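You operate a simulated robot arm through the tools that you are given. There is no shell and no other tool. Be economical: measure what you need, move in short steps, check, and stop when the job is done.

You are at the controls of a simulated robot arm. One attempt, no reset.

Task
Take the tyre's pressure on the air hose plate with the orange hand gauge.
Fine: yellow cap into the white cup, gauge upright on the valve till it reads; gauge back on its mat, cap back on. Set down upright: orange hand gauge.

It is judged by the outcome, as a careful person would: the job done as asked, and still so three seconds after it is handed in. It fails if anything else is knocked over, pushed out of place, dropped, spilled or broken. A push-on lid holds only when it is set on centred and level and pressed home; a screw cap is set on level and turned clockwise until tight.

Robot
A 7-joint arm with a two-finger parallel gripper on a trunk, on a base that drives. Base frame: it is fixed to the floor where the robot stands at the start and does not move with it; the origin is under the middle of the robot, x ahead of it, y to its left, z up; the surface under the hand at the start is at about z = 0.792. Readings come in m, degrees, newtons and seconds.
Its first joint turns from -166.0 to 166.0 degrees. Places, roughly: orange hand gauge [0.5, 2, 0.75]; valve collar [0.5, 0.2, 0.9]; white cup [0.4, 0, 0.8]. Payload 1.57 kg.
Tool frame: the origin (TCP) lies between the finger pads and is the grasp point; the fingertips stand 0.03 m ahead of it; z points along the fingers, y is the line along which they close. The gripper opens to 0.11 m. The fingers are 0.024 m wide and 0.012 m thick; the gripper's body (0.048 by 0.112 m) begins 0.078 m behind the TCP.
Orientation is told as [roll, pitch, yaw] about the base's x, y, z axes, in that order, counted from this pose: with the fingers straight down and closing along the base's y, the tool's x points along the base's -x, its y along +y and its z along -z.

Tools
- The arm moves only by the tool play_rows. Its argument "steps" is one flat list of numbers, 6 for each row, row after row: the shift along the tool's x, y, z in units of 20 mm (1.0 is 20 mm), then the turn, a rotation vector about the tool's x, y, z in units of 6 degrees (1.0 is 6 degrees). In form: [dx, dy, dz, ax, ay, az, dx, dy, dz, ax, ay, az, ...]. A call has 1 to 12 rows; each row shifts and turns the commanded pose from where the row before left it, along the tool's axes as they then stand. "gripper" is the gripper command, from -1 (fully open) to 1 (shut), values between in proportion, set as the call begins (left out, the last holds). A call with a number of a shift or a turn outside -1 to 1 is refused whole. A row lasts 0.2 s, in which the tool goes at most 0.05 m and 8.6 degrees; a call with a longer step from one row to the next is refused whole, and so is a gripper value outside its range. A pose out of reach is approached as far as the arm can. The call stops where the force on the tool passes 40 N (or 10 N more than at its start, if that is more) or the arm is blocked; 0.2 s more then pass. The fingers move at their own pace (about 0.108 m/s each) and stop on an object; they squeeze with about 41 N. The grip force told is the motor's: it shows also when the fingers shut on nothing. Time passes only in rows, and 0.2 s behind the last, so rows that do not move let the fingers close. It gives the time, the measured TCP pose, the force on the tool (base axes), the opening and the grip force at its end, in the units of the frame above (readings bear some noise), with the torque about the TCP (base axes, N m) and any sound that the robot's microphone picked up.
- Cameras (640 x 400 px; columns grow to the right, rows downward): "scene" is now at [0.4924, 0.1745, 1.4128]; the picture's right is [-0.47, -0.88, 0.00], its down [-0.80, 0.42, -0.43] and it looks along [0.38, -0.20, -0.90] (base axes); focal length 259 px, centre (320, 200). "wrist" rides on the gripper at [0.07, 0.016, -0.141] in the tool frame; the picture's right is [-0.23, 0.97, 0.00], its down [-0.86, -0.20, -0.48] and it looks along [-0.47, -0.11, 0.88] (tool axes); focal length 222 px, centre (320, 200). There is no depth. A picture from a camera that has moved, and an enlarged one, comes with that camera's place and axes in the base frame and with its lens. The place of the scene camera against the robot may be out by one fixed shift of up to 0.018 m in any direction.
- get_image(camera): a new picture of that camera. It takes no simulated time.
- lift_body(by): slides the trunk up (or, below 0, down) by that many m; the arm and the scene camera ride with it, the base frame stays. It gives what a move gives, with no picture.
- roll_base(legs): drives the robot by 1 to 6 legs, each [ahead, left, turn to the left] in m, m and degrees, along the robot's own axes; the way and the turn of a leg run together, so that a leg with both is an arc; at most 1.5 m and 180 degrees a leg. The arm and the cameras ride along, it lands a little off, and it stops where it bumps. It gives what a move gives.
- turn_head(pan, tilt): turns the head with the scene camera to pan (to the left, within 103 degrees either way) and tilt (down, from -29 to 69), counted from straight ahead of the robot. It gives what a move gives.
- inspect(camera, box): a new picture of the part [left, top, right, bottom] of that camera's present view, enlarged. It takes no simulated time.
- job_done(): hands the job in; it is judged then, once.

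Go step by step. Nothing tells you exact positions but the pictures and the camera data: compare them with the known pose of the tool, close in by small moves and look again before you grip or let go. The budget is 120 turns and 82 pictures, counting those below and the enlarged ones. Unless the task says otherwise, let go and move clear before handing in, and close with one line.

The tools are called after "Emit:" as name(argument=value, ...) on one line, values as JSON. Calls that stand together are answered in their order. play_rows: Moves the arm, as the interface text tells. Its arguments: {"type":"object","properties":{"steps":{"type":"array"},"gripper":{"type":"number"}},"required":["steps"]} The other tools are called the same way: lift_body (by) slides the trunk up or down; roll_base (legs) drives the base; turn_head (pan, tilt) turns the head that bears the scene camera; get_image (camera) takes a picture; inspect (camera, box) takes an enlarged picture of a part of a camera's view; job_done () hands the job in.

At the start:

```text
time_s: 0.0
tcp_pos: [0.5247, 0.2476, 1.1903]
orientation: [-0.6, -0.2, 0.8]
force: [0.4, 0.2, 0.4]
ft_torque: [0.02, 0.02, 0.0]
grip_width: 0.11
grip_force: 0.0
trunk travel left (down, up): [-0.477, 0.133]
robot x, y, heading: [0.0012, -0.0018, -0.1]
head pan, tilt: [4.5, 68.8]
```

scene: 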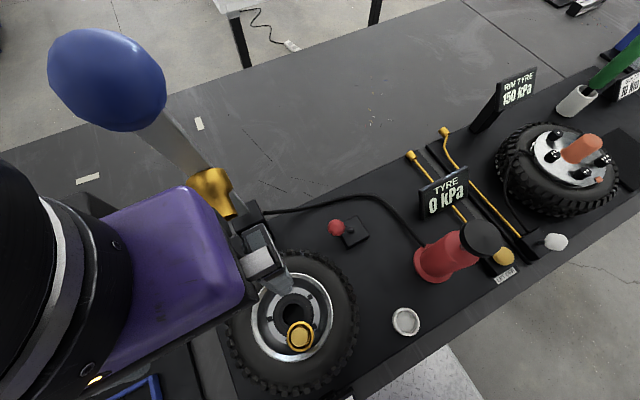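
wrist: 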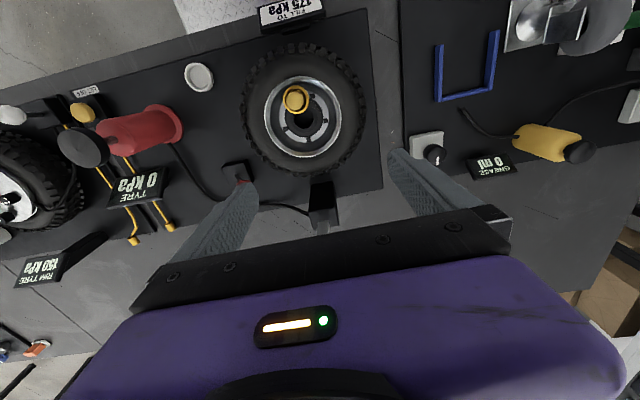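

I see the wheel with the yellow cap under the hand and the white cup to its right. I'll take closer views and then look left for the gauge.

Emit:
inspect(camera="wrist", box=[170, 0, 410, 200])

Emit:
turn_head(pan=75, tilt=30)

Emit:
get_image(camera="scene")

```text
2.00 times, centred on (290, 100) of wrist
camera zoom: at [0.4546, 0.2635, 1.3319], right [0.22, 0.98, -0.01], down [0.86, -0.19, 0.48], along [0.47, -0.11, -0.88], focal length 444 px, centre (380, 400)
```

zoom: 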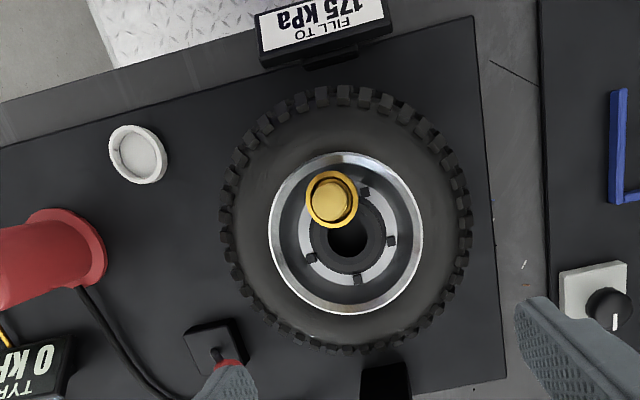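

```text
time_s: 1.4
tcp_pos: [0.5294, 0.2512, 1.1933]
orientation: [-1.3, -0.2, 2.0]
force: [0.1, 0.8, 0.2]
ft_torque: [0.02, 0.0, 0.06]
grip_width: 0.1098
grip_force: 0.1
trunk travel left (down, up): [-0.477, 0.133]
robot x, y, heading: [0.0012, -0.0023, 0.0]
head pan, tilt: [75.0, 30.0]
```

```text
78 pictures are left
camera scene: at [0.5198, 0.1728, 1.4494], right [-0.35, -0.94, 0.0], down [-0.56, 0.21, -0.8], along [0.75, -0.28, -0.6], focal length 259 px, centre (320, 200)
```

scene: 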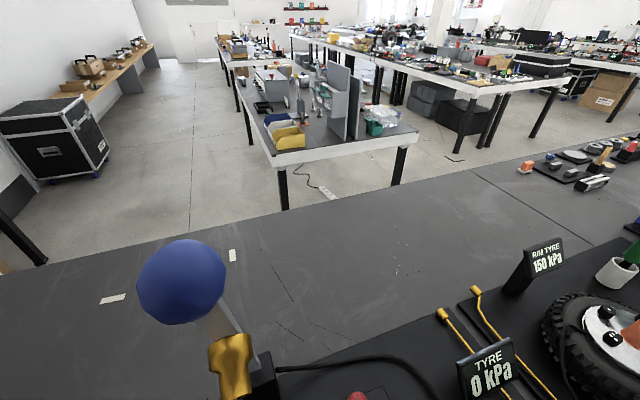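

The head reads pan 75, but the view has turned only a little. I'll take another picture to see whether it was still moving.

Emit:
get_image(camera="scene")

Emit:
get_image(camera="wrist")

```text
77 pictures are left
camera scene: at [0.5198, 0.1728, 1.4494], right [-0.35, -0.94, 0.0], down [-0.56, 0.21, -0.8], along [0.75, -0.28, -0.6], focal length 259 px, centre (320, 200)
```

scene: 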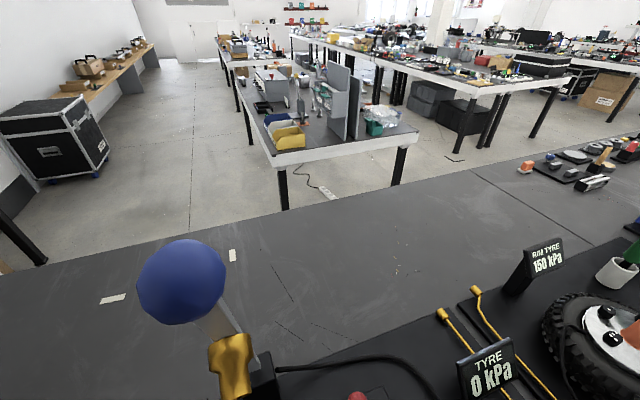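

```text
76 pictures are left
camera wrist: at [0.4571, 0.2691, 1.3338], right [0.19, 0.98, -0.02], down [0.86, -0.16, 0.49], along [0.47, -0.11, -0.87], focal length 222 px, centre (320, 200)
```

wrist: 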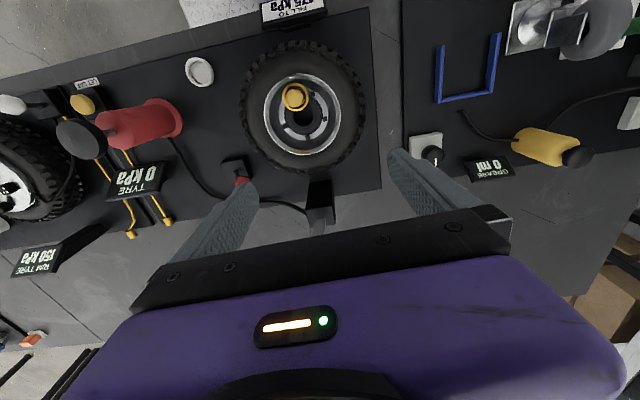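

The view is stable, so the pan reading and the picture don't agree. I'll test how the head really responds with another pan.

Emit:
turn_head(pan=100, tilt=40)

Emit:
get_image(camera="scene")

```text
time_s: 2.3
tcp_pos: [0.5281, 0.2497, 1.1917]
orientation: [-1.0, 0.1, 1.4]
force: [-0.7, 0.5, -0.3]
ft_torque: [0.0, -0.04, 0.04]
grip_width: 0.1098
grip_force: 0.1
trunk travel left (down, up): [-0.477, 0.133]
robot x, y, heading: [-0.002, -0.0006, 0.0]
head pan, tilt: [100.0, 40.0]
```

```text
75 pictures are left
camera scene: at [0.5175, 0.1701, 1.4466], right [-0.39, -0.92, 0.0], down [-0.58, 0.24, -0.78], along [0.72, -0.3, -0.62], focal length 259 px, centre (320, 200)
```

scene: 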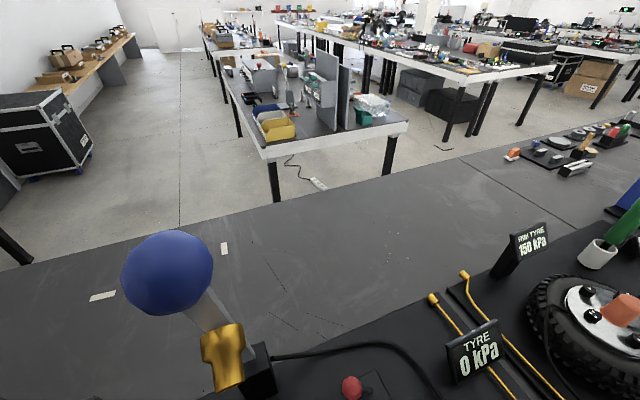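

The head seems blocked on its left side; the small arm twitches suggest contact. I'll try the right side and compare.

Emit:
turn_head(pan=0, tilt=40)

Emit:
get_image(camera="scene")

```text
time_s: 4.1
tcp_pos: [0.5274, 0.25, 1.1923]
orientation: [-1.0, 0.0, 1.5]
force: [0.5, -0.3, 0.8]
ft_torque: [0.03, 0.01, 0.03]
grip_width: 0.1097
grip_force: 0.1
trunk travel left (down, up): [-0.477, 0.133]
robot x, y, heading: [0.002, -0.0012, 0.0]
head pan, tilt: [0.0, 40.0]
```

```text
74 pictures are left
camera scene: at [0.5174, 0.1698, 1.4466], right [-0.39, -0.92, 0.0], down [-0.57, 0.24, -0.78], along [0.72, -0.3, -0.62], focal length 259 px, centre (320, 200)
```

scene: 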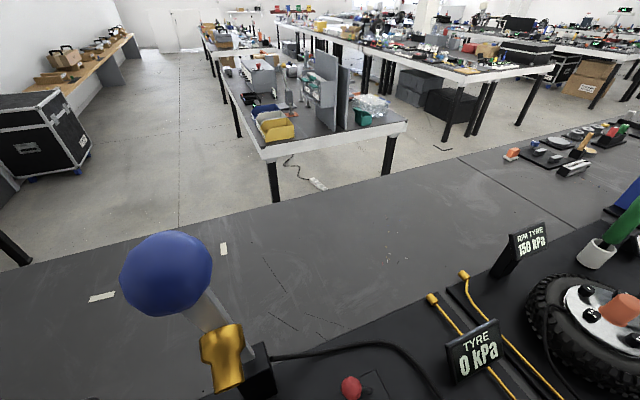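

Panning doesn't move the scene view as told, so I'll rely mainly on the wrist camera. I take the cap to be near [0.478, 0.213, ~0.9]; I'll move above it and look again.

Emit:
play_rows(steps=[0.35, -0.265, 1, 0, 0, 0, 0.35, -0.265, 1, 0, 0, 0, 0.35, -0.265, 1, 0, 0, 0, 0.35, -0.265, 1, 0, 0, 0, 0.35, -0.265, 1, 0, 0, 0, 0.35, -0.265, 1, 0, 0, 0, 0.35, -0.265, 0.5, 0, 0, 0])

Emit:
get_image(camera="wrist")

Emit:
get_image(camera="scene")

```text
time_s: 5.7
tcp_pos: [0.4874, 0.2224, 1.0594]
orientation: [-1.0, 0.2, 1.4]
force: [0.3, 1.1, -0.5]
ft_torque: [0.03, 0.0, -0.01]
grip_width: 0.11
grip_force: 0.0
out of reach, approached as far as the arm can: row 6, 7
trunk travel left (down, up): [-0.477, 0.133]
robot x, y, heading: [-0.0003, -0.0004, -0.0]
head pan, tilt: [0.0, 40.0]
```

```text
73 pictures are left
camera wrist: at [0.4167, 0.2392, 1.2008], right [0.2, 0.98, -0.02], down [0.86, -0.17, 0.48], along [0.47, -0.11, -0.88], focal length 222 px, centre (320, 200)
```

wrist: 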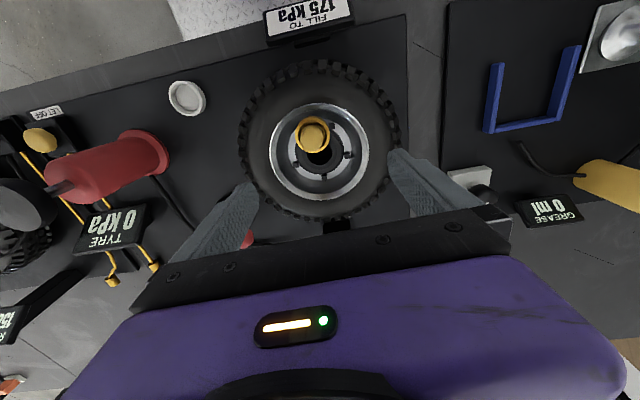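

```text
72 pictures are left
camera scene: at [0.5232, 0.2033, 1.4446], right [0.0, -1.0, 0.0], down [-0.64, 0.0, -0.77], along [0.77, 0.0, -0.64], focal length 259 px, centre (320, 200)
```

scene: 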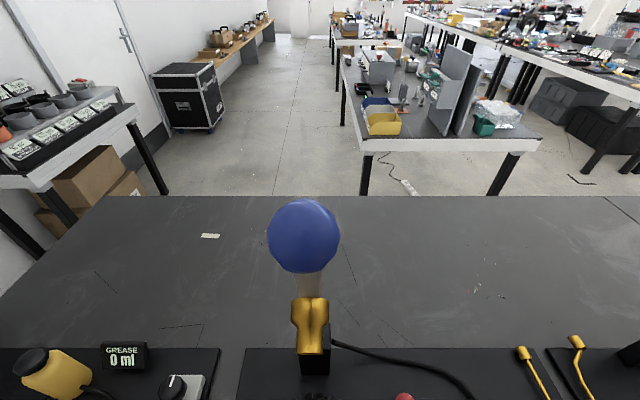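

With the arm away, the head now obeys. I'll pan left to look for the gauge.

Emit:
turn_head(pan=70, tilt=35)

Emit:
get_image(camera="scene")

```text
time_s: 7.1
tcp_pos: [0.4853, 0.2207, 1.0596]
orientation: [-1.0, 0.4, 1.3]
force: [-0.5, -0.3, 0.3]
ft_torque: [0.02, -0.01, -0.02]
grip_width: 0.1102
grip_force: 0.0
trunk travel left (down, up): [-0.477, 0.133]
robot x, y, heading: [0.0015, 0.0009, -0.1]
head pan, tilt: [70.0, 35.0]
```

```text
71 pictures are left
camera scene: at [0.4684, 0.286, 1.4521], right [0.94, -0.34, 0.0], down [-0.2, -0.54, -0.82], along [0.28, 0.77, -0.57], focal length 259 px, centre (320, 200)
```

scene: 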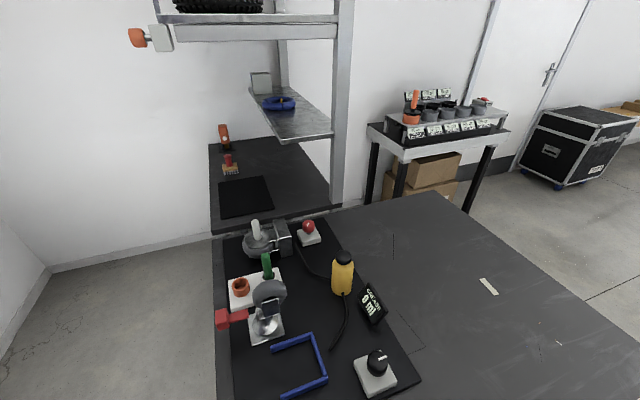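

A shelf unit stands at the left end of the bench. I'll zoom in on it.

Emit:
inspect(camera="scene", box=[190, 60, 350, 220])

```text
2.50 times, centred on (270, 140) of scene
camera zoom: at [0.4684, 0.286, 1.4521], right [0.94, -0.34, 0.0], down [-0.2, -0.54, -0.82], along [0.28, 0.77, -0.57], focal length 648 px, centre (445, 350)
```

zoom: 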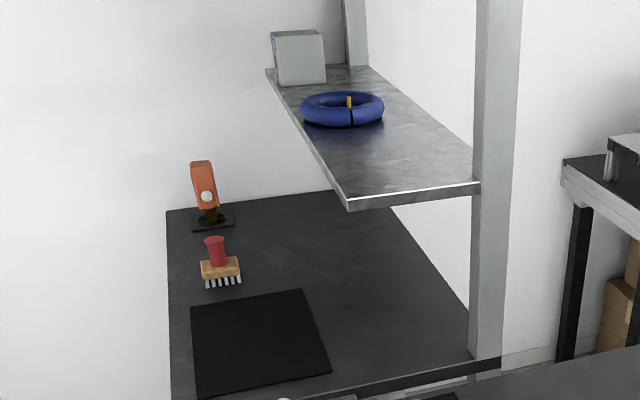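

The gauge stands upright on a small mat at about [0.43, 2.0, 0.75]. First comes the cap, whose top I place near z≈0.90 at [0.478, 0.213], so I lower the trunk and inspect it closely.

Emit:
turn_head(pan=0, tilt=66)

Emit:
lift_body(by=-0.06)

Emit:
inspect(camera="wrist", box=[220, 40, 420, 240])

Emit:
get_image(camera="scene")

```text
time_s: 8.5
tcp_pos: [0.4849, 0.2211, 1.0587]
orientation: [-1.0, 0.5, 1.3]
force: [0.0, -1.0, -0.2]
ft_torque: [0.0, 0.0, 0.03]
grip_width: 0.1104
grip_force: 0.2
trunk travel left (down, up): [-0.477, 0.133]
robot x, y, heading: [-0.002, -0.0011, 0.0]
head pan, tilt: [0.0, 66.0]
```

```text
time_s: 9.5
tcp_pos: [0.4847, 0.2203, 0.9992]
orientation: [-1.0, 0.6, 1.3]
force: [-0.3, -0.5, 0.2]
ft_torque: [-0.02, 0.0, 0.03]
grip_width: 0.1097
grip_force: 0.0
trunk travel left (down, up): [-0.417, 0.193]
robot x, y, heading: [0.0007, -0.0006, -0.3]
head pan, tilt: [0.0, 66.0]
```

```text
2.00 times, centred on (320, 140) of wrist
camera zoom: at [0.4158, 0.2384, 1.1405], right [0.21, 0.98, -0.02], down [0.86, -0.17, 0.47], along [0.46, -0.11, -0.88], focal length 444 px, centre (320, 320)
```

zoom: 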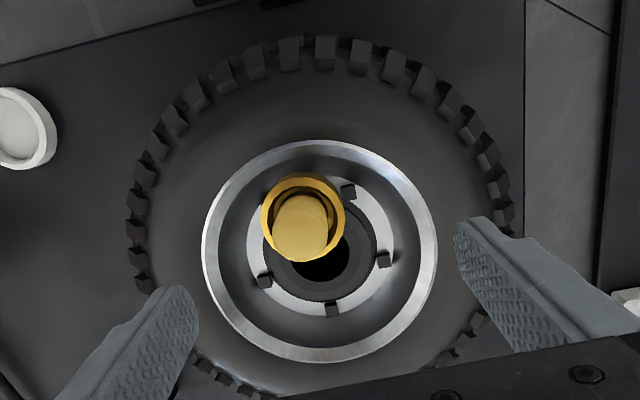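

```text
68 pictures are left
camera scene: at [0.4977, 0.2033, 1.3512], right [0.0, -1.0, 0.0], down [-0.91, 0.0, -0.41], along [0.41, 0.0, -0.91], focal length 259 px, centre (320, 200)
```

scene: 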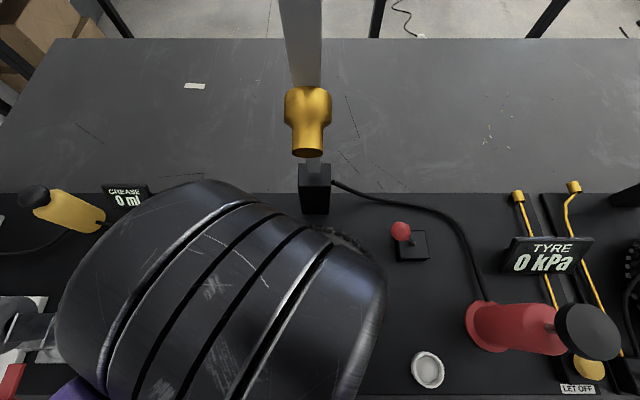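

The cap's cylinder seems to rise from inside a gold collar ring. I'll zoom further.

Emit:
inspect(camera="wrist", box=[276, 110, 348, 180])

```text
5.71 times, centred on (312, 145) of wrist
camera zoom: at [0.4158, 0.2384, 1.1405], right [0.21, 0.98, -0.02], down [0.86, -0.17, 0.47], along [0.46, -0.11, -0.88], focal length 1269 px, centre (366, 514)
```

zoom: 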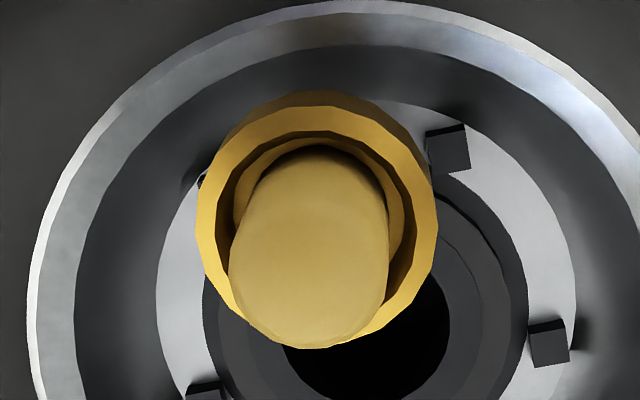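

The cap is a roughly 30 mm cylinder standing about 26 mm proud of the collar. I'll give the arm room by raising the hand and lowering the trunk, level the tool, and centre over [0.4765, 0.2125].

Emit:
play_rows(steps=[0.08, -0.08, -1, -0.033, -0.02, 0.043, 0.08, -0.08, -1, -0.033, -0.02, 0.043, 0.08, -0.08, -1, -0.033, -0.02, 0.043, 0.08, -0.08, -1, -0.033, -0.02, 0.043, 0.08, -0.08, -1, -0.033, -0.02, 0.043])

Emit:
lift_body(by=-0.12)

Emit:
get_image(camera="wrist")

```text
time_s: 10.2
tcp_pos: [0.4524, 0.1978, 1.0011]
orientation: [-5.4, 8.8, -0.8]
force: [-0.3, 0.3, -0.2]
ft_torque: [0.02, -0.01, 0.0]
grip_width: 0.1099
grip_force: 0.1
out of reach, approached as far as the arm can: row 2
trunk travel left (down, up): [-0.417, 0.193]
robot x, y, heading: [0.0017, 0.0008, -0.1]
head pan, tilt: [0.0, 66.0]
stopped in row 3: the arm was blocked; the commanded pose is now the measured one
```

```text
time_s: 11.2
tcp_pos: [0.4527, 0.2021, 0.9107]
orientation: [-4.5, 8.8, -0.5]
force: [1.4, -6.0, 52.4]
ft_torque: [2.88, -0.4, -0.18]
grip_width: 0.1016
grip_force: 0.1
trunk travel left (down, up): [-0.326, 0.284]
robot x, y, heading: [-0.0017, 0.0011, 0.2]
head pan, tilt: [0.0, 66.0]
stopped: the force on the tool passed its limit at 208 N (the readings are from after the stop); the commanded pose is now the measured one
```

```text
66 pictures are left
camera wrist: at [0.4052, 0.2297, 1.06], right [0.22, 0.97, -0.11], down [0.92, -0.17, 0.36], along [0.33, -0.18, -0.93], focal length 222 px, centre (320, 200)
```

wrist: 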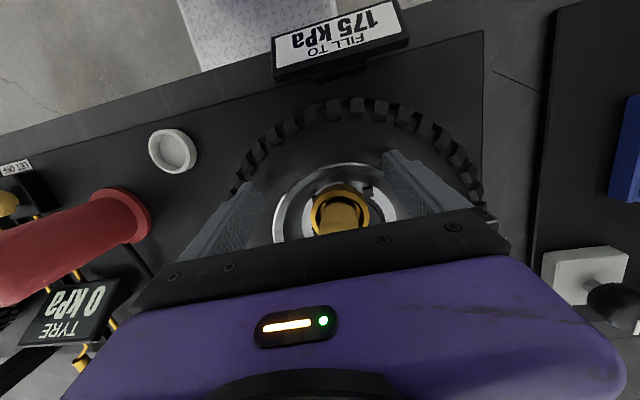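

The arm was blocked, probably against the head, and lowering the trunk then pressed a finger on the tyre. I'll back off upward right away, and from now on I'll check each move before the next.

Emit:
lift_body(by=0.07)

```text
time_s: 12.3
tcp_pos: [0.4531, 0.2018, 0.9815]
orientation: [-4.5, 8.8, -0.5]
force: [0.0, 0.0, -1.0]
ft_torque: [0.02, 0.02, -0.03]
grip_width: 0.1098
grip_force: 0.0
trunk travel left (down, up): [-0.396, 0.214]
robot x, y, heading: [-0.0015, 0.0048, -0.0]
head pan, tilt: [0.0, 66.0]
```

Emit:
turn_head(pan=-60, tilt=45)

Emit:
get_image(camera="scene")

Emit:
get_image(camera="wrist")

```text
time_s: 13.6
tcp_pos: [0.4523, 0.2021, 0.9801]
orientation: [-4.5, 8.7, -0.5]
force: [-0.6, -0.3, 0.1]
ft_torque: [0.0, 0.0, -0.01]
grip_width: 0.11
grip_force: 0.1
trunk travel left (down, up): [-0.396, 0.214]
robot x, y, heading: [0.0004, -0.004, 0.1]
head pan, tilt: [-60.0, 45.0]
```

```text
65 pictures are left
camera scene: at [0.4791, 0.1329, 1.3567], right [-0.87, -0.5, 0.0], down [-0.35, 0.61, -0.71], along [0.35, -0.61, -0.71], focal length 259 px, centre (320, 200)
```

scene: 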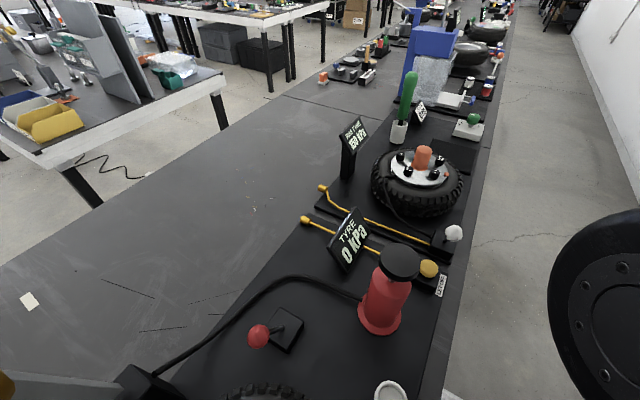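

```text
64 pictures are left
camera wrist: at [0.4059, 0.2304, 1.1289], right [0.22, 0.97, -0.11], down [0.92, -0.17, 0.36], along [0.33, -0.18, -0.93], focal length 222 px, centre (320, 200)
```

wrist: 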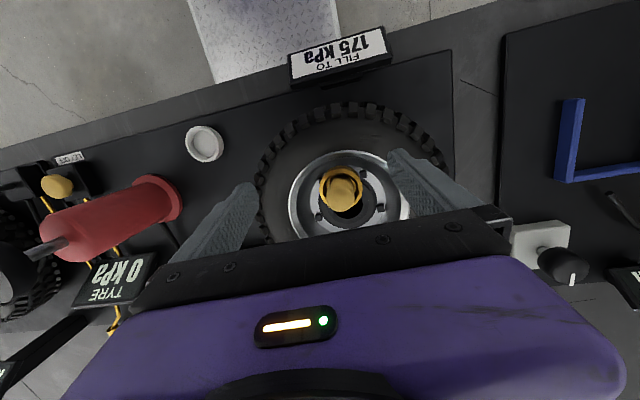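

The head is out of the way and the plate looks undisturbed. I'll re-level the tool while rising a little.

Emit:
play_rows(steps=[0, 0, -0.5, -0.19, -0.36, -0.02, 0, 0, -0.5, -0.19, -0.36, -0.02, 0, 0, -0.5, -0.19, -0.36, -0.02, 0, 0, -0.5, -0.18, -0.36, -0.02])

```text
time_s: 14.6
tcp_pos: [0.4486, 0.2051, 0.9801]
orientation: [-5.0, 9.1, -1.4]
force: [1.1, -0.2, 0.5]
ft_torque: [0.0, -0.01, -0.05]
grip_width: 0.1103
grip_force: 0.1
out of reach, approached as far as the arm can: row 1, 2, 3, 4
trunk travel left (down, up): [-0.396, 0.214]
robot x, y, heading: [0.0018, 0.0029, -0.0]
head pan, tilt: [-60.0, 45.0]
stopped in row 4: the arm was blocked; the commanded pose is now the measured one
```

The arm still can't rise from this posture. I'll look at the arm itself with the head to see what blocks it.

Emit:
turn_head(pan=-103, tilt=45)

Emit:
get_image(camera="scene")

```text
time_s: 15.7
tcp_pos: [0.4473, 0.2048, 0.9802]
orientation: [-5.0, 9.1, -1.4]
force: [0.5, -0.3, -0.8]
ft_torque: [0.01, 0.0, -0.01]
grip_width: 0.1102
grip_force: 0.0
trunk travel left (down, up): [-0.396, 0.214]
robot x, y, heading: [-0.0033, 0.0023, 0.2]
head pan, tilt: [-103.0, 45.0]
```

```text
63 pictures are left
camera scene: at [0.4202, 0.1241, 1.3568], right [-0.97, 0.22, 0.0], down [0.16, 0.69, -0.71], along [-0.16, -0.69, -0.71], focal length 259 px, centre (320, 200)
```

scene: 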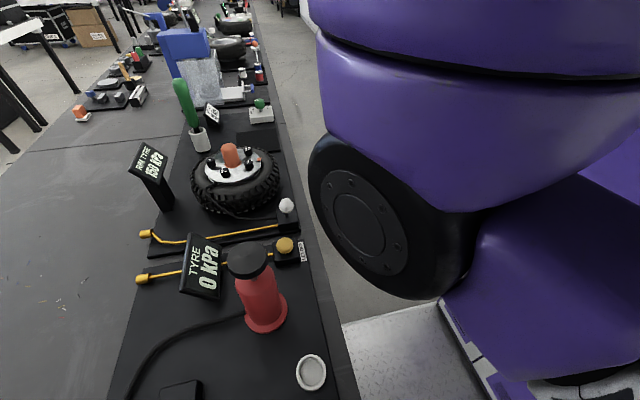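

The purple upper arm is folded tightly beside the head. I'll raise the trunk for clearance, then unfold the arm forward and level it.

Emit:
lift_body(by=0.1)

Emit:
play_rows(steps=[-0.5, 0.2, 0, 0, 0, 0, -0.5, 0.2, 0, 0, 0, 0, -0.5, 0.2, 0, 0, 0, 0, -0.5, 0.2, 0, 0, 0, 0])

```text
time_s: 17.0
tcp_pos: [0.4486, 0.2037, 1.0801]
orientation: [-5.0, 9.1, -1.4]
force: [0.7, 0.1, -0.2]
ft_torque: [-0.03, -0.01, 0.0]
grip_width: 0.1098
grip_force: 0.0
trunk travel left (down, up): [-0.496, 0.114]
robot x, y, heading: [-0.0012, 0.0004, -0.1]
head pan, tilt: [-103.0, 45.0]
```

```text
time_s: 18.0
tcp_pos: [0.4883, 0.221, 1.0738]
orientation: [-5.0, 9.1, -1.5]
force: [-0.3, -0.2, -0.2]
ft_torque: [-0.01, -0.01, 0.0]
grip_width: 0.11
grip_force: 0.0
trunk travel left (down, up): [-0.496, 0.114]
robot x, y, heading: [0.0017, 0.0015, -0.0]
head pan, tilt: [-103.0, 45.0]
```

That moved freely. I'll continue outward while levelling.

Emit:
play_rows(steps=[-0.5, 0.2, -0.3, -0.21, -0.38, -0.06, -0.5, 0.2, -0.3, -0.21, -0.38, -0.06, -0.5, 0.2, -0.3, -0.21, -0.38, -0.06, -0.5, 0.2, -0.3, -0.2, -0.38, -0.06])

```text
time_s: 19.0
tcp_pos: [0.5311, 0.2367, 1.0924]
orientation: [0.2, -0.1, 0.4]
force: [1.1, -0.2, 0.1]
ft_torque: [0.0, 0.01, -0.03]
grip_width: 0.11
grip_force: 0.0
trunk travel left (down, up): [-0.496, 0.114]
robot x, y, heading: [0.0005, -0.001, -0.0]
head pan, tilt: [-103.0, 45.0]
```

The tool is level again. I'll back the base 0.15 m so the work sits at a more comfortable reach.

Emit:
roll_base(legs=[[-0.15, 0, 0]])

Emit:
play_rows(steps=[-0.8, 0, 0, 0, 0, 0, -0.8, 0, 0, 0, 0, 0, -0.8, 0, 0, 0, 0, 0, -0.8, 0, 0, 0, 0, 0, -0.8, 0, 0, 0, 0, 0])

Emit:
turn_head(pan=0, tilt=50)

Emit:
get_image(camera="scene")

```text
time_s: 20.4
tcp_pos: [0.378, 0.238, 1.0917]
orientation: [0.2, 0.0, 0.5]
force: [-0.2, -0.9, -0.4]
ft_torque: [0.0, -0.01, 0.0]
grip_width: 0.1102
grip_force: 0.1
trunk travel left (down, up): [-0.496, 0.114]
robot x, y, heading: [-0.1522, 0.003, 0.0]
head pan, tilt: [-103.0, 45.0]
```

```text
time_s: 21.6
tcp_pos: [0.4593, 0.2384, 1.0916]
orientation: [0.1, 0.0, 0.6]
force: [0.9, 0.1, 0.3]
ft_torque: [0.0, -0.02, 0.0]
grip_width: 0.1099
grip_force: 0.2
trunk travel left (down, up): [-0.496, 0.114]
robot x, y, heading: [-0.1505, -0.0026, 0.0]
head pan, tilt: [-103.0, 45.0]
```

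```text
time_s: 23.4
tcp_pos: [0.4585, 0.2386, 1.0924]
orientation: [0.2, 0.0, 0.5]
force: [-0.4, -0.5, -0.3]
ft_torque: [-0.03, -0.01, -0.03]
grip_width: 0.1099
grip_force: 0.0
trunk travel left (down, up): [-0.496, 0.114]
robot x, y, heading: [-0.1512, -0.0011, -0.0]
head pan, tilt: [0.0, 50.0]
```

```text
62 pictures are left
camera scene: at [0.3634, 0.204, 1.4499], right [0.0, -1.0, 0.0], down [-0.77, 0.0, -0.64], along [0.64, 0.0, -0.77], focal length 259 px, centre (320, 200)
```

scene: 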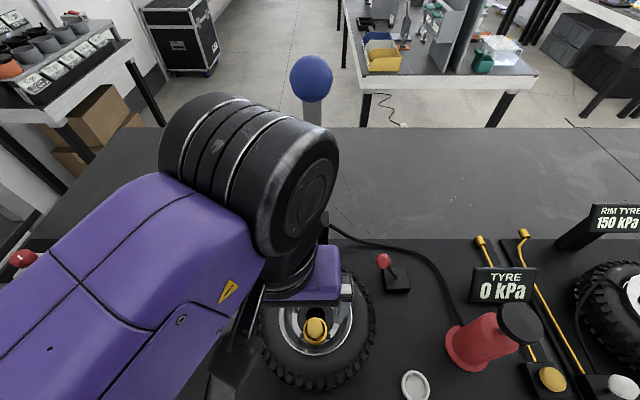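

Now both cameras see the cap and the arm is free. I'll move to just above the cap and look.

Emit:
play_rows(steps=[-0.18, -0.26, 1, 0, 0, 0, -0.18, -0.26, 1, 0, 0, 0, -0.18, -0.26, 1, 0, 0, 0, -0.18, -0.26, 1, 0, 0, 0, -0.18, -0.26, 1, 0, 0, 0])

Emit:
inspect(camera="wrist", box=[220, 60, 420, 220])

Emit:
inspect(camera="scene", box=[240, 260, 400, 380])

```text
time_s: 24.6
tcp_pos: [0.477, 0.2127, 0.992]
orientation: [0.2, 0.0, 0.5]
force: [-0.9, -0.7, 0.5]
ft_torque: [-0.01, 0.01, -0.01]
grip_width: 0.11
grip_force: 0.1
trunk travel left (down, up): [-0.496, 0.114]
robot x, y, heading: [-0.15, 0.0017, -0.0]
head pan, tilt: [0.0, 50.0]
```

```text
2.50 times, centred on (320, 140) of wrist
camera zoom: at [0.4066, 0.2277, 1.1336], right [0.22, 0.98, 0.0], down [0.86, -0.19, 0.48], along [0.47, -0.1, -0.88], focal length 555 px, centre (320, 350)
```

zoom: 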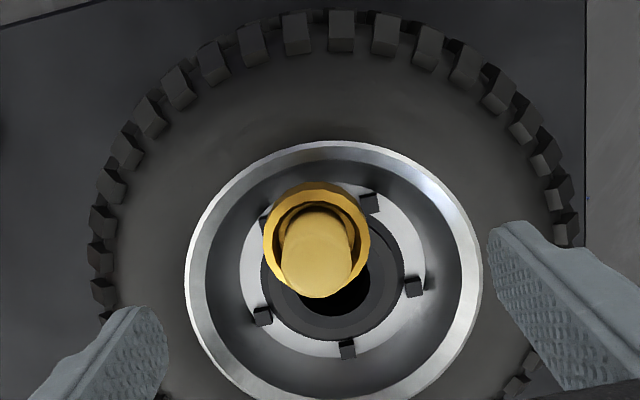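

```text
3.33 times, centred on (320, 320) of scene
camera zoom: at [0.3633, 0.2041, 1.4499], right [0.0, -1.0, 0.0], down [-0.77, 0.0, -0.64], along [0.64, 0.0, -0.77], focal length 864 px, centre (320, -200)
```

zoom: 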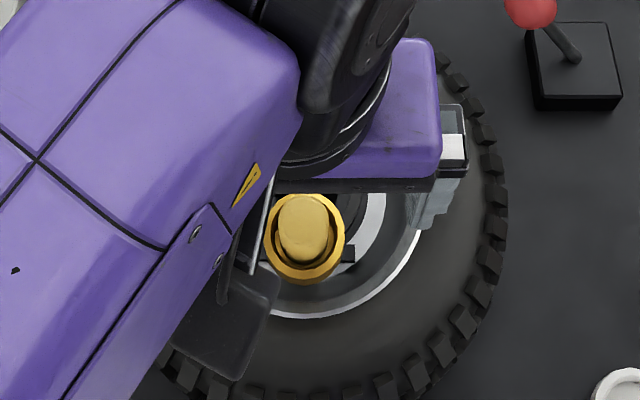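

Both views agree with the cap top near [0.477, 0.212, 0.92] and the collar rim near 0.894. I'll partly close the fingers and descend around the cap, then check before gripping.

Emit:
play_rows(steps=[0, 0, 0.3, 0, 0, 0, 0, -0.02, 0.8, 0, 0, 0, 0, -0.02, 0.8, 0, 0, 0, 0, 0, 0.8, 0, 0, 0, 0, 0, 0.3, 0, 0, 0], gripper=-0.05)

Emit:
inspect(camera="wrist", box=[220, 80, 420, 240])

Emit:
inspect(camera="scene", box=[260, 280, 380, 370])

```text
time_s: 25.8
tcp_pos: [0.4776, 0.2122, 0.9325]
orientation: [0.1, 0.0, 0.6]
force: [0.7, -0.8, -0.4]
ft_torque: [0.0, -0.04, -0.02]
grip_width: 0.058
grip_force: 0.1
trunk travel left (down, up): [-0.496, 0.114]
robot x, y, heading: [-0.1519, 0.0015, -0.0]
head pan, tilt: [0.0, 50.0]
```

```text
2.50 times, centred on (320, 160) of wrist
camera zoom: at [0.4069, 0.2277, 1.074], right [0.22, 0.98, 0.0], down [0.86, -0.19, 0.48], along [0.47, -0.1, -0.88], focal length 555 px, centre (320, 300)
```

zoom: 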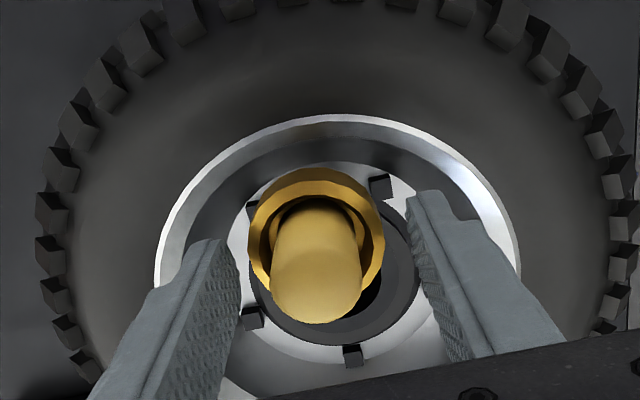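

```text
4.44 times, centred on (320, 325) of scene
camera zoom: at [0.3634, 0.204, 1.4499], right [0.0, -1.0, 0.0], down [-0.77, 0.0, -0.64], along [0.64, 0.0, -0.77], focal length 1152 px, centre (320, -356)
```

zoom: 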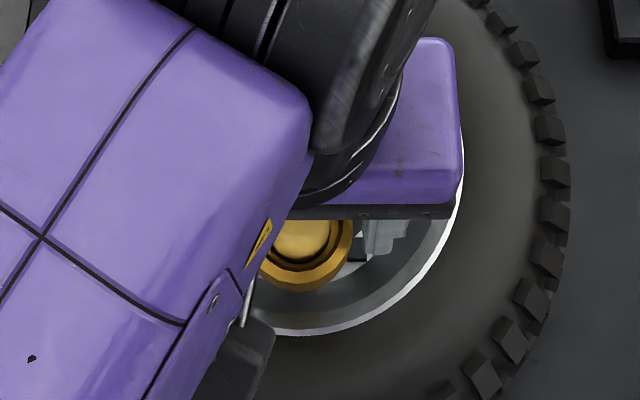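

The cap stands between the fingers with about 20 mm below its top to grip. I'll go 4 mm lower, shift 1.5 mm, and close.

Emit:
play_rows(steps=[0, -0.08, 0.2, 0, 0, 0])

Emit:
play_rows(steps=[0, 0, 0, 0, 0, 0, 0, 0, 0, 0, 0, 0, 0, 0, 0, 0, 0, 0], gripper=1)

```text
time_s: 26.2
tcp_pos: [0.4758, 0.21, 0.9291]
orientation: [0.2, 0.0, 0.4]
force: [-0.1, -0.5, 0.0]
ft_torque: [0.02, 0.04, -0.01]
grip_width: 0.058
grip_force: 0.1
trunk travel left (down, up): [-0.496, 0.114]
robot x, y, heading: [-0.1508, 0.0001, -0.0]
head pan, tilt: [0.0, 50.0]
```

```text
time_s: 27.0
tcp_pos: [0.4762, 0.21, 0.9289]
orientation: [0.3, 0.1, 0.3]
force: [-1.2, -0.9, -0.6]
ft_torque: [-0.43, -0.02, -0.03]
grip_width: 0.052
grip_force: 44.8
trunk travel left (down, up): [-0.496, 0.114]
robot x, y, heading: [-0.1524, 0.0023, 0.1]
head pan, tilt: [0.0, 50.0]
```

The opening of 52 mm means I'm holding the collar, not the cap. I'll open, rise 8 mm and check.

Emit:
play_rows(steps=[0, 0, 0, 0, 0, 0, 0, 0, 0, 0, 0, 0, 0, 0, -0.45, 0, 0, 0], gripper=-0.05)

Emit:
play_rows(steps=[0, 0, 0, 0, 0, 0, 0, 0, 0, 0, 0, 0, 0, 0, 0, 0, 0, 0], gripper=1)

Emit:
inspect(camera="wrist", box=[220, 80, 420, 240])

```text
time_s: 27.8
tcp_pos: [0.4772, 0.2098, 0.937]
orientation: [0.2, 0.1, 0.5]
force: [-0.2, 0.2, 0.6]
ft_torque: [0.0, -0.02, -0.01]
grip_width: 0.0577
grip_force: 0.0
trunk travel left (down, up): [-0.496, 0.114]
robot x, y, heading: [-0.152, 0.0011, 0.3]
head pan, tilt: [0.0, 50.0]
```

```text
time_s: 28.6
tcp_pos: [0.476, 0.2101, 0.9372]
orientation: [0.2, 0.1, 0.6]
force: [-0.1, -0.4, 0.7]
ft_torque: [0.03, 0.01, -0.02]
grip_width: 0.0226
grip_force: 35.9
trunk travel left (down, up): [-0.496, 0.114]
robot x, y, heading: [-0.1509, 0.0011, 0.1]
head pan, tilt: [0.0, 50.0]
```

```text
2.50 times, centred on (320, 160) of wrist
camera zoom: at [0.4063, 0.226, 1.0789], right [0.22, 0.98, 0.0], down [0.86, -0.19, 0.48], along [0.47, -0.1, -0.88], focal length 555 px, centre (320, 300)
```

zoom: 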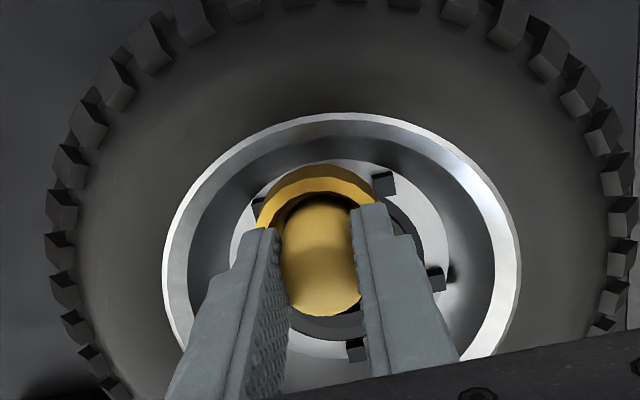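

Now the fingers hold the cap at 22.6 mm. I'll pull gently to learn whether it is push-on or threaded.

Emit:
play_rows(steps=[0, 0, -0.1, 0, 0, 0, 0, 0, -0.1, 0, 0, 0])

```text
time_s: 29.2
tcp_pos: [0.476, 0.2099, 0.9411]
orientation: [0.2, 0.1, 0.4]
force: [-0.2, 0.5, -0.4]
ft_torque: [0.02, 0.03, 0.05]
grip_width: 0.0226
grip_force: 35.1
trunk travel left (down, up): [-0.496, 0.114]
robot x, y, heading: [-0.1554, 0.0028, 0.0]
head pan, tilt: [0.0, 50.0]
```

It rose with no resistance, so it's a lift-off cap or it slipped. I'll lift further and look.

Emit:
play_rows(steps=[0, 0, -0.5, 0, 0, 0, 0, 0, -0.8, 0, 0, 0, 0, 0, -1, 0, 0, 0, 0, 0, -1, 0, 0, 0])

Emit:
inspect(camera="wrist", box=[220, 80, 420, 240])

Emit:
inspect(camera="scene", box=[220, 240, 420, 390])

```text
time_s: 30.2
tcp_pos: [0.4744, 0.2106, 1.0065]
orientation: [0.1, 0.0, 0.4]
force: [-0.8, 0.2, 0.3]
ft_torque: [-0.01, 0.02, -0.02]
grip_width: 0.0223
grip_force: 35.5
trunk travel left (down, up): [-0.496, 0.114]
robot x, y, heading: [-0.1519, 0.0007, 0.2]
head pan, tilt: [0.0, 50.0]
```

```text
2.50 times, centred on (320, 160) of wrist
camera zoom: at [0.4055, 0.2267, 1.1484], right [0.22, 0.98, 0.0], down [0.86, -0.19, 0.48], along [0.47, -0.1, -0.88], focal length 555 px, centre (320, 300)
```

zoom: 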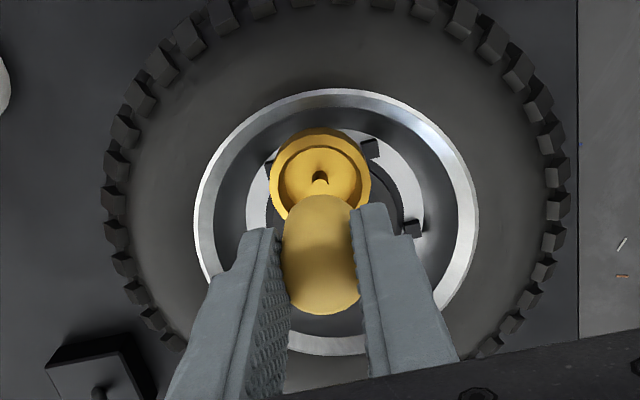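

```text
2.67 times, centred on (320, 315) of scene
camera zoom: at [0.3635, 0.204, 1.4498], right [0.0, -1.0, 0.0], down [-0.77, 0.0, -0.64], along [0.64, 0.0, -0.77], focal length 691 px, centre (320, -107)
```

zoom: 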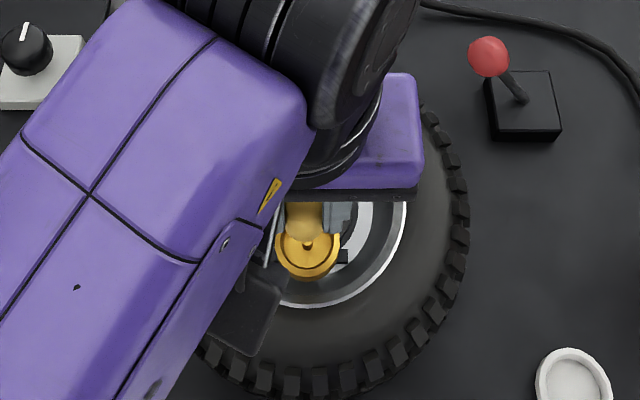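

The cap is off, held as it sat (seated TCP was [0.476, 0.210, 0.937]), and a thin valve stem shows in the collar. I'll carry it to above the cup near [0.397, 0.012].

Emit:
play_rows(steps=[0.385, -0.99, 0, 0, 0, 0, 0.385, -0.99, 0, 0, 0, 0, 0.385, -0.99, 0, 0, 0, 0, 0.385, -0.99, 0, 0, 0, 0, 0.385, -0.99, 0, 0, 0, 0, 0.385, -0.99, 0, 0, 0, 0, 0.385, -0.99, 0, 0, 0, 0, 0.385, -0.99, 0, 0, 0, 0, 0.385, -0.99, 0, 0, 0, 0, 0.385, -0.99, 0, 0, 0, 0])

Emit:
get_image(camera="wrist")

Emit:
get_image(camera="scene")

```text
time_s: 32.4
tcp_pos: [0.4283, 0.0147, 0.9999]
orientation: [0.2, 0.1, 0.4]
force: [0.6, -0.3, 0.8]
ft_torque: [-0.01, -0.01, 0.02]
grip_width: 0.0228
grip_force: 34.9
out of reach, approached as far as the arm can: row 8, 9, 10
trunk travel left (down, up): [-0.496, 0.114]
robot x, y, heading: [-0.1514, 0.0038, 0.1]
head pan, tilt: [0.0, 50.0]
```

```text
54 pictures are left
camera wrist: at [0.3586, 0.0315, 1.1406], right [0.22, 0.98, 0.0], down [0.86, -0.19, 0.48], along [0.46, -0.1, -0.88], focal length 222 px, centre (320, 200)
```

wrist: 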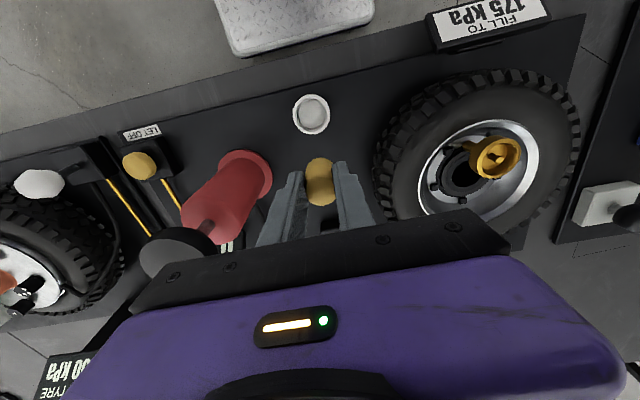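

```text
53 pictures are left
camera scene: at [0.3632, 0.2043, 1.4499], right [0.0, -1.0, 0.0], down [-0.77, 0.0, -0.64], along [0.64, 0.0, -0.77], focal length 259 px, centre (320, 200)
```

scene: 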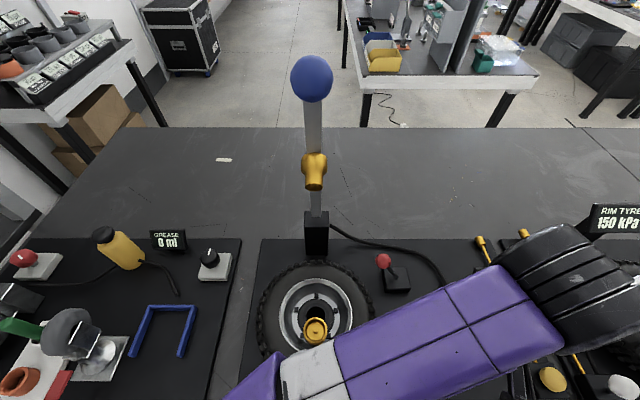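

The hand can't come closer than x≈0.43 from here, while the cup is at about [0.396, 0.0105]. I'll back the base another 0.1 m.

Emit:
roll_base(legs=[[-0.1, 0, 0]])

```text
time_s: 33.5
tcp_pos: [0.328, 0.0155, 0.9984]
orientation: [0.2, 0.2, 0.6]
force: [-0.4, -0.3, -0.5]
ft_torque: [0.01, 0.01, -0.01]
grip_width: 0.0227
grip_force: 35.0
trunk travel left (down, up): [-0.496, 0.114]
robot x, y, heading: [-0.2508, 0.002, 0.1]
head pan, tilt: [0.0, 50.0]
```

Emit:
play_rows(steps=[-0.85, -0.06, 0, 0, 0, 0, -0.85, -0.06, 0, 0, 0, 0, -0.85, -0.06, 0, 0, 0, 0, -0.85, -0.06, 0, 0, 0, 0])

Emit:
inspect(camera="wrist", box=[220, 80, 420, 240])

Emit:
get_image(camera="scene")

```text
time_s: 34.5
tcp_pos: [0.3946, 0.013, 0.9995]
orientation: [0.3, 0.2, 0.5]
force: [0.8, -0.8, -0.8]
ft_torque: [-0.03, -0.02, -0.01]
grip_width: 0.0226
grip_force: 35.3
trunk travel left (down, up): [-0.496, 0.114]
robot x, y, heading: [-0.2505, -0.0014, 0.2]
head pan, tilt: [0.0, 50.0]
```

```text
2.50 times, centred on (320, 160) of wrist
camera zoom: at [0.3256, 0.0281, 1.141], right [0.22, 0.98, 0.0], down [0.86, -0.19, 0.48], along [0.46, -0.1, -0.88], focal length 555 px, centre (320, 300)
```

zoom: 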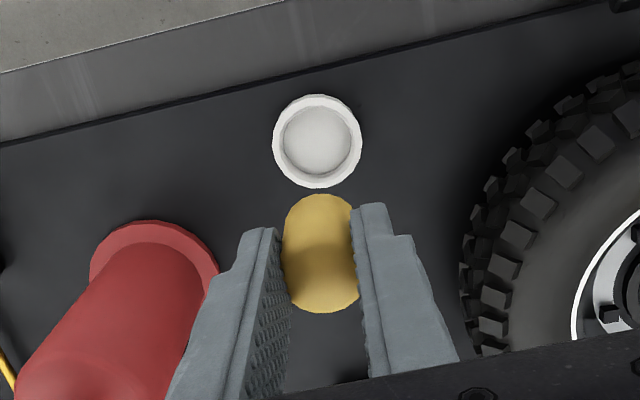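

```text
51 pictures are left
camera scene: at [0.2622, 0.2041, 1.4499], right [0.0, -1.0, 0.0], down [-0.77, 0.0, -0.64], along [0.64, 0.0, -0.77], focal length 259 px, centre (320, 200)
```

scene: 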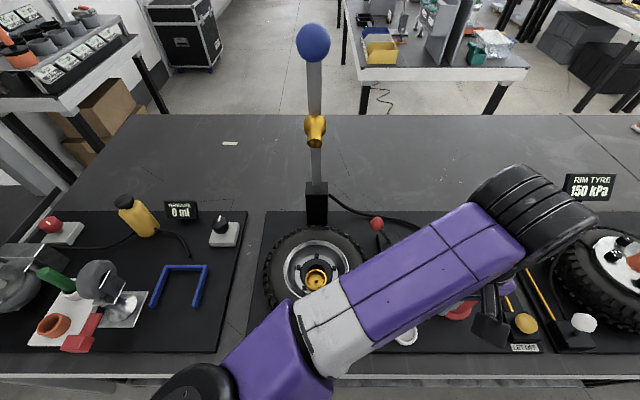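

The cup is centred at about [0.397, 0.011] and the pump is clear of the gripper. I'll descend partway and look.

Emit:
play_rows(steps=[-0.02, -0.02, 1, 0, 0, 0, -0.02, -0.02, 1, 0, 0, 0, -0.02, -0.02, 1, 0, 0, 0, -0.02, -0.02, 1, 0, 0, 0, -0.02, -0.02, 1, 0, 0, 0, 0, 0, 0.7, 0, 0, 0])

Emit:
inspect(camera="wrist", box=[220, 80, 420, 240])

```text
time_s: 35.9
tcp_pos: [0.3981, 0.0089, 0.8853]
orientation: [0.2, 0.1, 0.5]
force: [0.2, 0.2, -0.8]
ft_torque: [0.0, -0.01, 0.01]
grip_width: 0.0226
grip_force: 35.2
trunk travel left (down, up): [-0.496, 0.114]
robot x, y, heading: [-0.2507, 0.002, -0.2]
head pan, tilt: [0.0, 50.0]
```

```text
2.50 times, centred on (320, 160) of wrist
camera zoom: at [0.3283, 0.025, 1.0264], right [0.22, 0.98, 0.0], down [0.86, -0.19, 0.48], along [0.46, -0.1, -0.88], focal length 555 px, centre (320, 300)
```

zoom: 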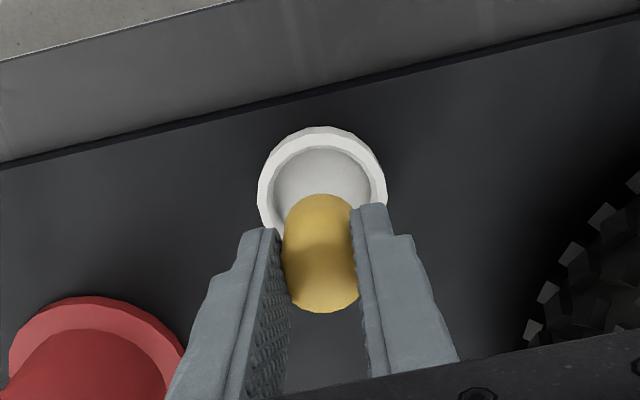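

The cup rim is at z≈0.805, so it's a shallow dish, centred at about [0.395, 0.0115]. I'll correct the centring and descend carefully.

Emit:
play_rows(steps=[0.15, 0.13, 0.3, 0, 0, 0, 0, 0, 0.4, 0, 0, 0, 0, 0, 0.4, 0, 0, 0])

Emit:
inspect(camera="wrist", box=[220, 80, 420, 240])

```text
time_s: 36.7
tcp_pos: [0.3942, 0.0143, 0.8614]
orientation: [0.1, 0.2, 0.4]
force: [0.5, -0.2, -0.8]
ft_torque: [0.04, -0.03, 0.01]
grip_width: 0.0227
grip_force: 34.4
trunk travel left (down, up): [-0.496, 0.114]
robot x, y, heading: [-0.2483, -0.0024, -0.3]
head pan, tilt: [0.0, 50.0]
```

```text
2.50 times, centred on (320, 160) of wrist
camera zoom: at [0.3249, 0.0288, 1.0034], right [0.22, 0.98, 0.0], down [0.86, -0.19, 0.48], along [0.46, -0.1, -0.88], focal length 555 px, centre (320, 300)
```

zoom: 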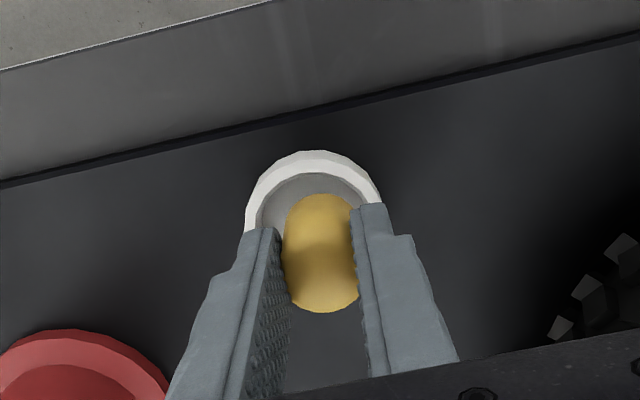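

Emit:
play_rows(steps=[0, -0.1, 0.2, 0, 0, 0, 0, 0, 0.15, 0, 0, 0, 0, 0, 0.15, 0, 0, 0])

```text
time_s: 37.5
tcp_pos: [0.3947, 0.0109, 0.8528]
orientation: [0.1, 0.1, 0.4]
force: [-0.5, 0.4, 0.5]
ft_torque: [0.0, -0.03, 0.02]
grip_width: 0.0225
grip_force: 34.8
trunk travel left (down, up): [-0.496, 0.114]
robot x, y, heading: [-0.2505, 0.0017, -0.3]
head pan, tilt: [0.0, 50.0]
```

No contact yet; I'll continue in 2 mm steps.

Emit:
play_rows(steps=[0, 0, 0.1, 0, 0, 0, 0, 0, 0.1, 0, 0, 0])

Emit:
inspect(camera="wrist", box=[260, 110, 380, 210])

Emit:
inspect(camera="scene", box=[370, 300, 490, 380])

```text
time_s: 38.1
tcp_pos: [0.3945, 0.0109, 0.8488]
orientation: [0.2, 0.1, 0.5]
force: [0.6, 0.3, 0.9]
ft_torque: [0.02, 0.0, 0.0]
grip_width: 0.0226
grip_force: 35.3
trunk travel left (down, up): [-0.496, 0.114]
robot x, y, heading: [-0.2517, -0.0001, -0.1]
head pan, tilt: [0.0, 50.0]
```

```text
4.00 times, centred on (320, 160) of wrist
camera zoom: at [0.3247, 0.0265, 0.9905], right [0.22, 0.98, 0.0], down [0.86, -0.19, 0.48], along [0.46, -0.1, -0.88], focal length 888 px, centre (320, 360)
```

zoom: 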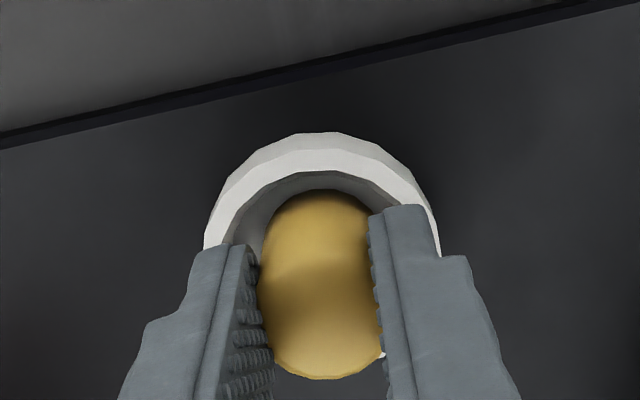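

```text
5.00 times, centred on (430, 340) of scene
camera zoom: at [0.2624, 0.204, 1.4499], right [0.0, -1.0, 0.0], down [-0.77, 0.0, -0.64], along [0.64, 0.0, -0.77], focal length 1296 px, centre (-230, -500)
```

zoom: 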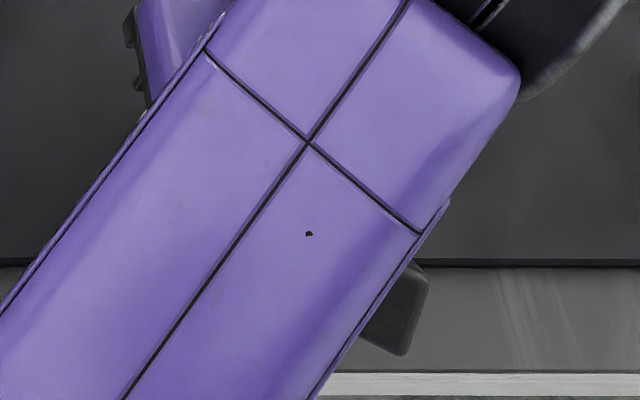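

Emit:
play_rows(steps=[0, 0, 0.1, 0, 0, 0, 0, 0, 0.1, 0, 0, 0, 0, 0, 0.1, 0, 0, 0])

```text
time_s: 38.9
tcp_pos: [0.3938, 0.01, 0.8437]
orientation: [0.2, 0.1, 0.6]
force: [-1.5, -0.3, 6.4]
ft_torque: [-0.01, -0.01, 0.03]
grip_width: 0.0224
grip_force: 34.5
trunk travel left (down, up): [-0.496, 0.114]
robot x, y, heading: [-0.2493, 0.0011, 0.1]
head pan, tilt: [0.0, 50.0]
```

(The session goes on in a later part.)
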